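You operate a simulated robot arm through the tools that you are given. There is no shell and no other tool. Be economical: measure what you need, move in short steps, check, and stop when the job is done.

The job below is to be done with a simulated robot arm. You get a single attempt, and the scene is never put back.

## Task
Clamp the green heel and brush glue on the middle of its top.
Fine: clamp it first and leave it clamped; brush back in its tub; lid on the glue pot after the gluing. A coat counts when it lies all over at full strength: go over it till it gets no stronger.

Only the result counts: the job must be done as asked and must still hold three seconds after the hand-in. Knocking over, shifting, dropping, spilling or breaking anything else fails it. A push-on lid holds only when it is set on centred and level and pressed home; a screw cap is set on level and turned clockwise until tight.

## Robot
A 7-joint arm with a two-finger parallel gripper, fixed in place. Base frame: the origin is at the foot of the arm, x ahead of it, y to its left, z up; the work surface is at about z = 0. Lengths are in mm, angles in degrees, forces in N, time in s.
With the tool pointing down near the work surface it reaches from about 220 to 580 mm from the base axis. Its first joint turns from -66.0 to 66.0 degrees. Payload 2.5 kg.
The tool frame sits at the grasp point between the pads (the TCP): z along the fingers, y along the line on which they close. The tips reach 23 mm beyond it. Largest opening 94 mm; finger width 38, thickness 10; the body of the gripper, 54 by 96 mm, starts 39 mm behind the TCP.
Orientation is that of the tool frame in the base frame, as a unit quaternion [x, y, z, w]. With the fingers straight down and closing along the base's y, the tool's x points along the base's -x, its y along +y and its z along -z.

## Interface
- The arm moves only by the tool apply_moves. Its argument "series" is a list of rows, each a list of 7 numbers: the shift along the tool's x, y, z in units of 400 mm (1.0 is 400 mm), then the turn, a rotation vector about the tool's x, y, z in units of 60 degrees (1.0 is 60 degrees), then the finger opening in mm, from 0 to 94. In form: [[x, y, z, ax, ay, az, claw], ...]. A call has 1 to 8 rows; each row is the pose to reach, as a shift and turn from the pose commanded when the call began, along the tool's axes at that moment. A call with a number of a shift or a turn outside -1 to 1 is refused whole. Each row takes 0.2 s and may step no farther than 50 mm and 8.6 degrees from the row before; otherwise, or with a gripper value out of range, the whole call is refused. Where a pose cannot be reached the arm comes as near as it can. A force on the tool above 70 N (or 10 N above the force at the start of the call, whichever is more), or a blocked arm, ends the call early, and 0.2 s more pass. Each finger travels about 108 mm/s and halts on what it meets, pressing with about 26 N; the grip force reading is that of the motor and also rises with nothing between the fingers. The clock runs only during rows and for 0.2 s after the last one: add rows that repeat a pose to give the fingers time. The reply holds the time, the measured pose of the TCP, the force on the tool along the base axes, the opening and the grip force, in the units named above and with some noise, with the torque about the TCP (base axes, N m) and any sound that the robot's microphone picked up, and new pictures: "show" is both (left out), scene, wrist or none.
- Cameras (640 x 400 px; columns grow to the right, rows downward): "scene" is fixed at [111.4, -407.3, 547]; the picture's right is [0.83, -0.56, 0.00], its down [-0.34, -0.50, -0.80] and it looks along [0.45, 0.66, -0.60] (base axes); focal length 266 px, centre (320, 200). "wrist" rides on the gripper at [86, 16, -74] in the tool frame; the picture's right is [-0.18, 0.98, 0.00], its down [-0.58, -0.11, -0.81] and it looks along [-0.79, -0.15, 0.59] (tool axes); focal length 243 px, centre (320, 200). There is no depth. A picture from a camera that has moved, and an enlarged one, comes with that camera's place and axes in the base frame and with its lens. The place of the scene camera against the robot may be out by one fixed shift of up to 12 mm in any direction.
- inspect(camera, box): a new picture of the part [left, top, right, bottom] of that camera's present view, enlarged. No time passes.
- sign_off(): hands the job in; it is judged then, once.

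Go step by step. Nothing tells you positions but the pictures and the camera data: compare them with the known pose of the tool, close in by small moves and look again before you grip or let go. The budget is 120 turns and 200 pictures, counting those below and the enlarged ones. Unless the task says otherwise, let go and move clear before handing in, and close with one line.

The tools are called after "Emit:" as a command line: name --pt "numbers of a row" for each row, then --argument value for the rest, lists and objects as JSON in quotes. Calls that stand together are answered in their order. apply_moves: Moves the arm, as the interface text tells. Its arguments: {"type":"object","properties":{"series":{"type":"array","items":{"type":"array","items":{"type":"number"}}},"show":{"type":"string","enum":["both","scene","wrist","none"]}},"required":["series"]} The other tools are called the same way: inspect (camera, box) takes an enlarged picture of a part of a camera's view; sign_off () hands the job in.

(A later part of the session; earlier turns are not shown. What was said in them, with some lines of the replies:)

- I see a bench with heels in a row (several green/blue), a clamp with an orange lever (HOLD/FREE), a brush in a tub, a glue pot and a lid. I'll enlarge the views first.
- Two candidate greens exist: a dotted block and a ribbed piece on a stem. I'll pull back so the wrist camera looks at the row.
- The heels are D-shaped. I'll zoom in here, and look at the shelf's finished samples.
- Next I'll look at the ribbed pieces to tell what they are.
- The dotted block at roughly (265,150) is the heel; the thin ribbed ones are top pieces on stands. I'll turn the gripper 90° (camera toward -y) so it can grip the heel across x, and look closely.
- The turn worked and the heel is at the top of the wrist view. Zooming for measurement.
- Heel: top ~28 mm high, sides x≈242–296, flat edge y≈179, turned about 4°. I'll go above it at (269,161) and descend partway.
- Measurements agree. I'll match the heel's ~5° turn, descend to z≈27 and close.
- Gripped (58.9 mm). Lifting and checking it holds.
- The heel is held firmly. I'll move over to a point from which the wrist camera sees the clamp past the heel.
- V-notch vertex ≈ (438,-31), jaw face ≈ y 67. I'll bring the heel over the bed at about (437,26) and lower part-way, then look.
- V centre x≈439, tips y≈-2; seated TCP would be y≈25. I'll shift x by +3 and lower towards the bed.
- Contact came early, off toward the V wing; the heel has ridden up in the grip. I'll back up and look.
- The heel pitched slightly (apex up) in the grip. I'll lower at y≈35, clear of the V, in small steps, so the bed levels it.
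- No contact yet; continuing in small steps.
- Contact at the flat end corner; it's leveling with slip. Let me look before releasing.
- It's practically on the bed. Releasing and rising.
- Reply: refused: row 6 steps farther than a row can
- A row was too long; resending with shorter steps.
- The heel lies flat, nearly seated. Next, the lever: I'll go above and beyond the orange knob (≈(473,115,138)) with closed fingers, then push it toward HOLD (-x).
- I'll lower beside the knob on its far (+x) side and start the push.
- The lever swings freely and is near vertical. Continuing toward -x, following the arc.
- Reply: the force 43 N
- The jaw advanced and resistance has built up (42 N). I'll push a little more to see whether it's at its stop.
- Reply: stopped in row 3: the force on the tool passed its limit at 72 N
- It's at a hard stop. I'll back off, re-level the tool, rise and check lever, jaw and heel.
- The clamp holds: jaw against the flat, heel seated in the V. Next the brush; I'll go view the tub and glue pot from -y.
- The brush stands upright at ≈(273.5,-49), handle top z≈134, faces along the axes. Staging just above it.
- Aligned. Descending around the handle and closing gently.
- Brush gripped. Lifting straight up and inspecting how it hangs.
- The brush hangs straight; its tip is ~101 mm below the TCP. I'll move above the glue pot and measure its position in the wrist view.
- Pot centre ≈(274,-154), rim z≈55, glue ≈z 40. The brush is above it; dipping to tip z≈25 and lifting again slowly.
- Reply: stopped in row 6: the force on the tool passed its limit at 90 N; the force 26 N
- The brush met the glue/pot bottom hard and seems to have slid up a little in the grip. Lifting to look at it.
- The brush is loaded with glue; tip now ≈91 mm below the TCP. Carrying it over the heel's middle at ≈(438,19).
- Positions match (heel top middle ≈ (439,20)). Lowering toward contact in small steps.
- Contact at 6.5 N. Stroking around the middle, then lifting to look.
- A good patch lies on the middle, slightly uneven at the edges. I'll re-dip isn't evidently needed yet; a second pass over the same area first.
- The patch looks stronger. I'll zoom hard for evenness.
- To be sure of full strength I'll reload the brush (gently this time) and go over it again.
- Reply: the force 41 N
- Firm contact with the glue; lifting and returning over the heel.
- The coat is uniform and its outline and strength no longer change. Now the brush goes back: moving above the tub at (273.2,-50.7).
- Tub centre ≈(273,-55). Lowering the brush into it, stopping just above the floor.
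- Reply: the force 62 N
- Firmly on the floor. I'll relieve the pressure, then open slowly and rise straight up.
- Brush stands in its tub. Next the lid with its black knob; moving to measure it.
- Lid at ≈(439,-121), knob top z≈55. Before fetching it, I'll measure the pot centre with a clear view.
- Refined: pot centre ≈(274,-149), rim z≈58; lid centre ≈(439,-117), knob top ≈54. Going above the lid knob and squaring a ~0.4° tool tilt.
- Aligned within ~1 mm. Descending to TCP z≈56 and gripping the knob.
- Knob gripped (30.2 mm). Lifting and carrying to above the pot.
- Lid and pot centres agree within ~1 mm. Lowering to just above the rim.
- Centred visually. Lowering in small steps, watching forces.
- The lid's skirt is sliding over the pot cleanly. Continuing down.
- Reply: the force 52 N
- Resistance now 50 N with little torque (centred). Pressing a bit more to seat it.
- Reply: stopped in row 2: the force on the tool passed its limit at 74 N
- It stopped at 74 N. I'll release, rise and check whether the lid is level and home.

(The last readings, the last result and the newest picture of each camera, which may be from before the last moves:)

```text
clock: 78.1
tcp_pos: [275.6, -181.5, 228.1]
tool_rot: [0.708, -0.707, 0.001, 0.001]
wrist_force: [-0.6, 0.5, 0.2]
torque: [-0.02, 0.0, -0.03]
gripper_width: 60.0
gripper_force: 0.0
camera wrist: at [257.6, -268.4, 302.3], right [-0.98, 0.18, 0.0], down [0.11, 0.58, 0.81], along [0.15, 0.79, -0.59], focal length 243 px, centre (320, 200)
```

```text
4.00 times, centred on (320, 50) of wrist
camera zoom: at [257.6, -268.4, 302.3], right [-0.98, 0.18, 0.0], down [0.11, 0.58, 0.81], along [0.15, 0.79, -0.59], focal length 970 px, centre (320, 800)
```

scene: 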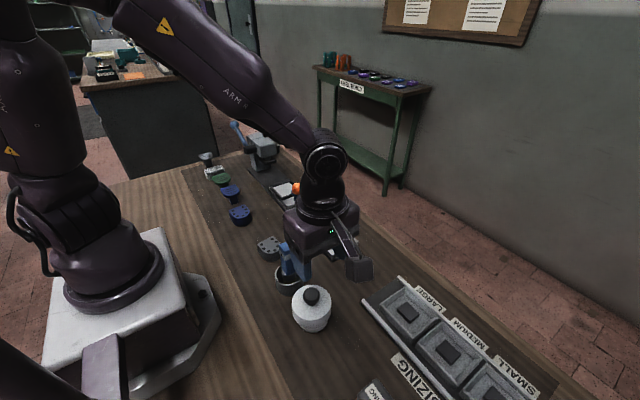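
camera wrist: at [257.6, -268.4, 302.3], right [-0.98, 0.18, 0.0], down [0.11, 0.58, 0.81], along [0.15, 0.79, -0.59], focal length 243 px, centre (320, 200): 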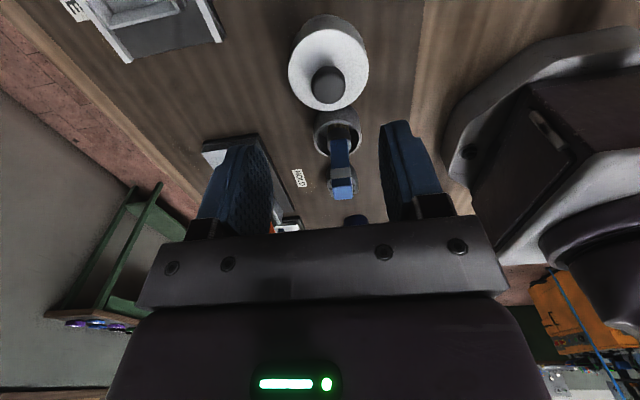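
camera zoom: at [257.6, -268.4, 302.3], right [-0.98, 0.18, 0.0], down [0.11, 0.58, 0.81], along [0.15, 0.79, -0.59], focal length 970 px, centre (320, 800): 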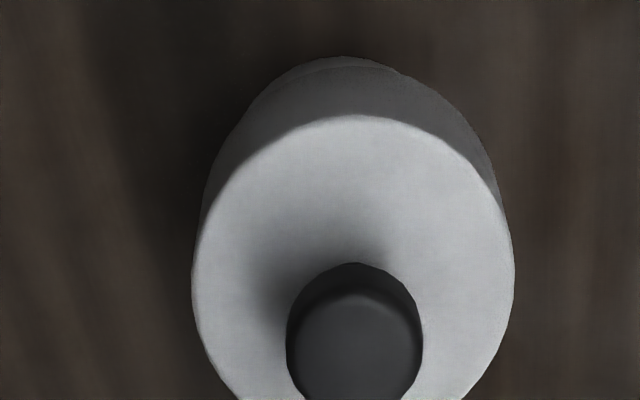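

The lid looks level and centred. To make sure it is home, I'll press once straight down on the knob with closed fingers.

Emit:
apply_moves --pt "-0.04 0 0 0 0 0 30" --pt "-0.08 0.002 0.05 0 0 0 0" --pt "-0.08 0.002 0.15 0 0 0 0" --pt "-0.08 0.002 0.24 0 0 0 0" --pt "-0.08 0.002 0.28 0 0 0 0" --pt "-0.08 0.002 0.28 0 0 0 0" --show "wrist"

Emit:
inspect --camera "scene" --box '[275, 255, 355, 340]'

```text
clock: 79.5
tcp_pos: [274.1, -150.2, 114.7]
tool_rot: [0.707, -0.707, 0.002, 0.001]
wrist_force: [-0.6, 0.0, -1.3]
torque: [0.02, 0.0, 0.0]
gripper_width: 0.3
gripper_force: 26.3
camera wrist: at [257.0, -236.2, 189.6], right [-0.98, 0.18, 0.0], down [0.11, 0.58, 0.8], along [0.15, 0.79, -0.59], focal length 243 px, centre (320, 200)
```

wrist: 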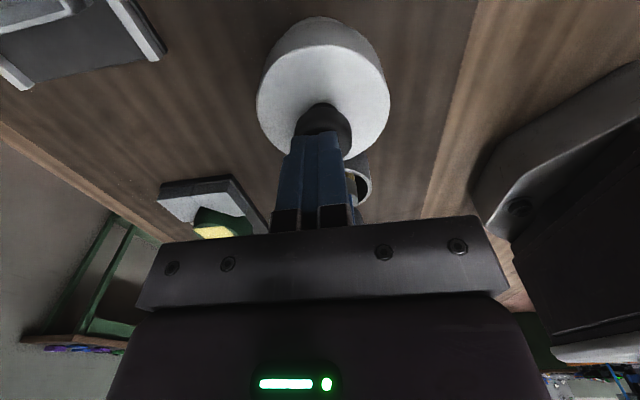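

```text
4.71 times, centred on (315, 298) of scene
camera zoom: at [111.4, -407.3, 547.0], right [0.83, -0.56, 0.0], down [-0.34, -0.5, -0.8], along [0.45, 0.66, -0.6], focal length 1253 px, centre (344, -259)
```

zoom: 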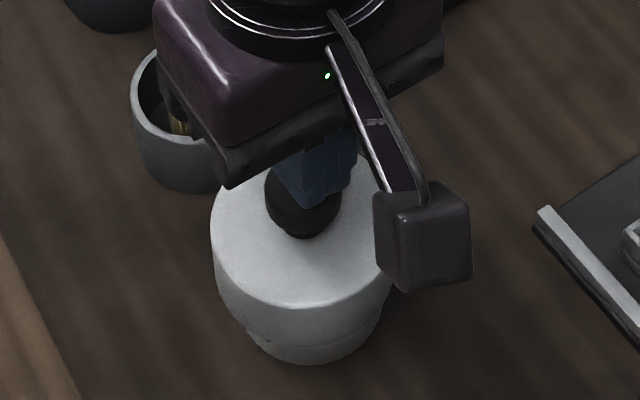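

Emit:
apply_moves --pt "0 0 0.006 0 0 0 0" --pt "0 0 0.011 0 0 0 0" --pt "0 0 0.015 0 0 0 0" --pt "0 0 0.018 0 0 0 0" --pt "0 0 0.021 0 0 0 0" --pt "0 0 0.024 0 0 0 0" --show "none"

```text
clock: 80.2
tcp_pos: [274.0, -149.9, 112.6]
tool_rot: [0.707, -0.707, 0.002, 0.003]
wrist_force: [-4.0, 3.4, 17.1]
torque: [0.1, 0.13, -0.02]
gripper_width: 0.1
gripper_force: 25.6
stopped in row 3: the force on the tool passed its limit at 82 N (the readings are from after the stop); the commanded pose is now the measured one
```

Rigid at 82 N. One more press to confirm it doesn't sink any further.

Emit:
apply_moves --pt "0 0 0.003 0 0 0 0" --pt "0 0 0.006 0 0 0 0" --pt "0 0 0.009 0 0 0 0" --pt "0 0 0.012 0 0 0 0" --show "none"

```text
clock: 80.8
tcp_pos: [275.2, -149.7, 113.4]
tool_rot: [-0.707, 0.707, -0.004, -0.004]
wrist_force: [-4.7, 3.5, 15.7]
torque: [0.13, 0.12, 0.01]
gripper_width: 0.0
gripper_force: 26.5
stopped in row 2: the force on the tool passed its limit at 78 N (the readings are from after the stop); the commanded pose is now the measured one
```

It doesn't sink any further, so it's home. Rising clear and doing a final check of everything.

Emit:
apply_moves --pt "0 0 -0.05 0 0 0 0" --pt "0 0 -0.15 0 0 0 20" --pt "0.06 0 -0.24 0 0 0 40" --pt "0.08 0 -0.3 0 0 0 40" --pt "0.14 0 -0.36 0 0 0 40"

Emit:
inspect --camera "scene" --box '[265, 160, 415, 254]'

Emit:
inspect --camera "scene" --box '[255, 230, 355, 340]'

Emit:
inspect --camera "wrist" --box '[240, 0, 400, 130]'

```text
clock: 82.0
tcp_pos: [275.1, -204.2, 256.8]
tool_rot: [0.708, -0.707, 0.003, 0.004]
wrist_force: [-0.7, 0.1, 0.3]
torque: [0.02, -0.02, -0.02]
gripper_width: 40.1
gripper_force: 0.0
camera wrist: at [258.0, -290.9, 333.0], right [-0.98, 0.18, 0.0], down [0.11, 0.59, 0.8], along [0.15, 0.79, -0.6], focal length 243 px, centre (320, 200)
```

scene: 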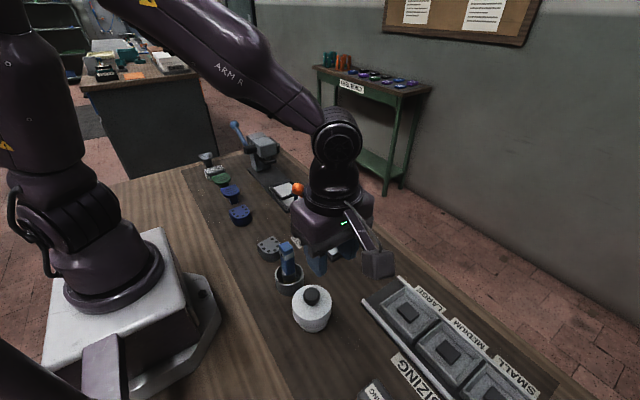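
wrist: 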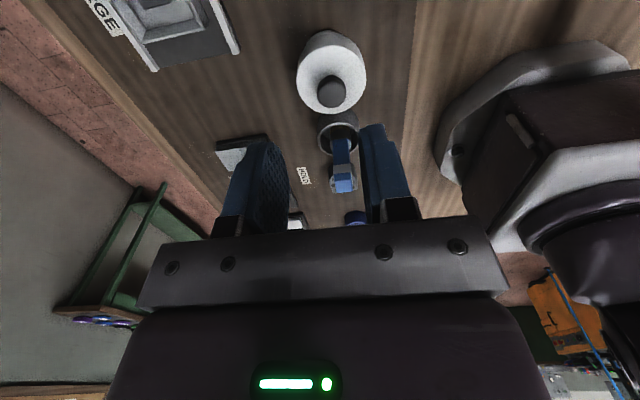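

```text
4.26 times, centred on (340, 207) of scene
camera zoom: at [111.4, -407.3, 547.0], right [0.83, -0.56, 0.0], down [-0.34, -0.5, -0.8], along [0.45, 0.66, -0.6], focal length 1133 px, centre (235, 170)
```

zoom: 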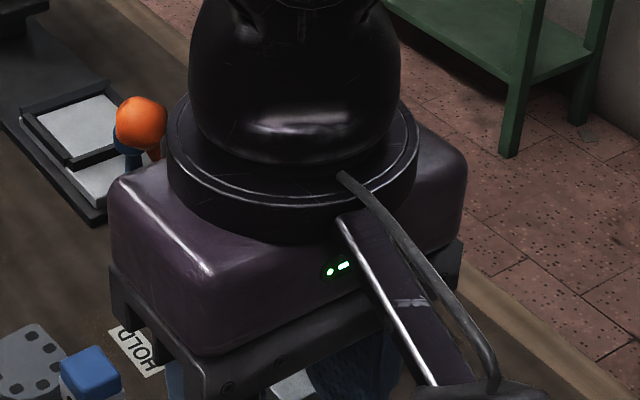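

```text
3.64 times, centred on (305, 285) of scene
camera zoom: at [111.4, -407.3, 547.0], right [0.83, -0.56, 0.0], down [-0.34, -0.5, -0.8], along [0.45, 0.66, -0.6], focal length 968 px, centre (374, -109)
```

zoom: 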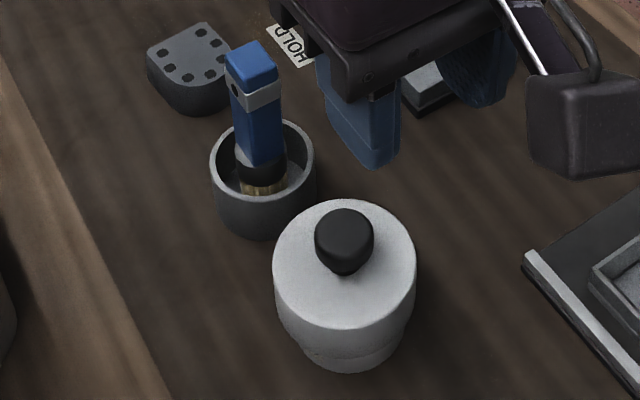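

```text
3.08 times, centred on (320, 65) of wrist
camera zoom: at [258.0, -290.9, 333.0], right [-0.98, 0.18, 0.0], down [0.11, 0.59, 0.8], along [0.15, 0.79, -0.6], focal length 746 px, centre (320, 615)
```

zoom: 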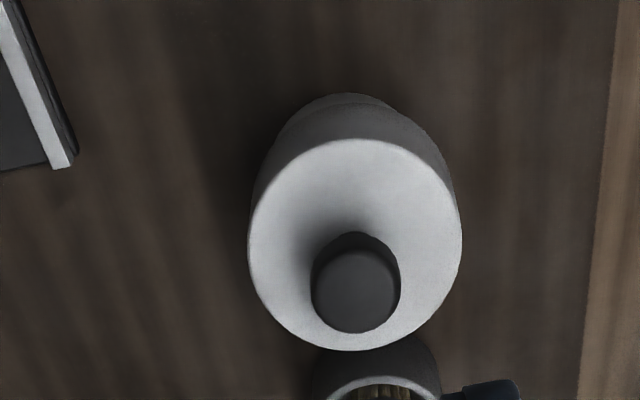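

Pot is lidded and the brush stands in its tub. One last move out of the line of sight to verify the clamp and coat.

Emit:
apply_moves --pt "0 0 -0.1 0 0 0 40" --pt "0 0 -0.2 0 0 0 40" --pt "-0.08 0 -0.26 0 0 0 40" --pt "-0.18 0 -0.3 0 0 0 40" --pt "-0.28 0 -0.3 0 0 0 40" --show "scene"

Emit:
inspect --camera "scene" --box '[280, 175, 380, 255]'

```text
clock: 83.2
tcp_pos: [275.0, -89.6, 377.1]
tool_rot: [0.707, -0.707, 0.003, 0.002]
wrist_force: [0.2, 0.2, -0.2]
torque: [0.03, 0.03, 0.03]
gripper_width: 40.0
gripper_force: 0.0
```

scene: 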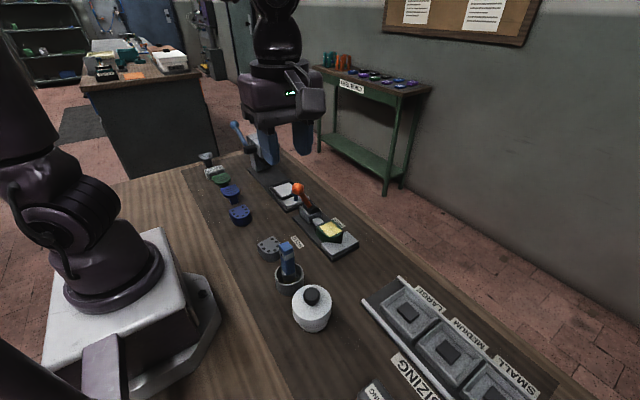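

```text
5.00 times, centred on (330, 215) of scene
camera zoom: at [111.4, -407.3, 547.0], right [0.83, -0.56, 0.0], down [-0.34, -0.5, -0.8], along [0.45, 0.66, -0.6], focal length 1332 px, centre (270, 125)
```

zoom: 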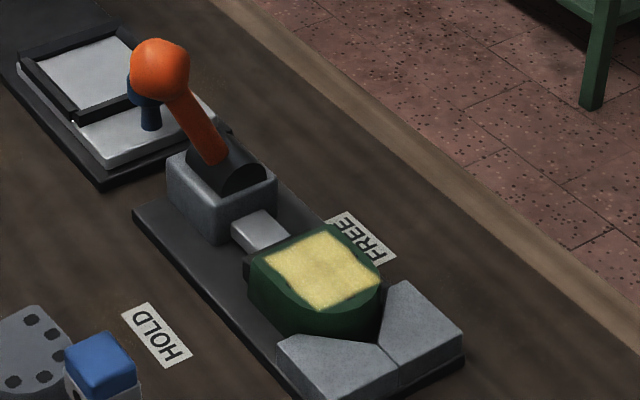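

The heel is clamped with an even coat on its middle, the lever is at HOLD, the brush is in its tub and the lid is on. Handing in.

Emit:
sign_off

```text
The job is handed in.
```

I clamped the green heel before gluing and left it clamped. The middle of its top has an even glue coat that stopped getting stronger. The brush is back in its tub, and the lid is pressed onto the glue pot.
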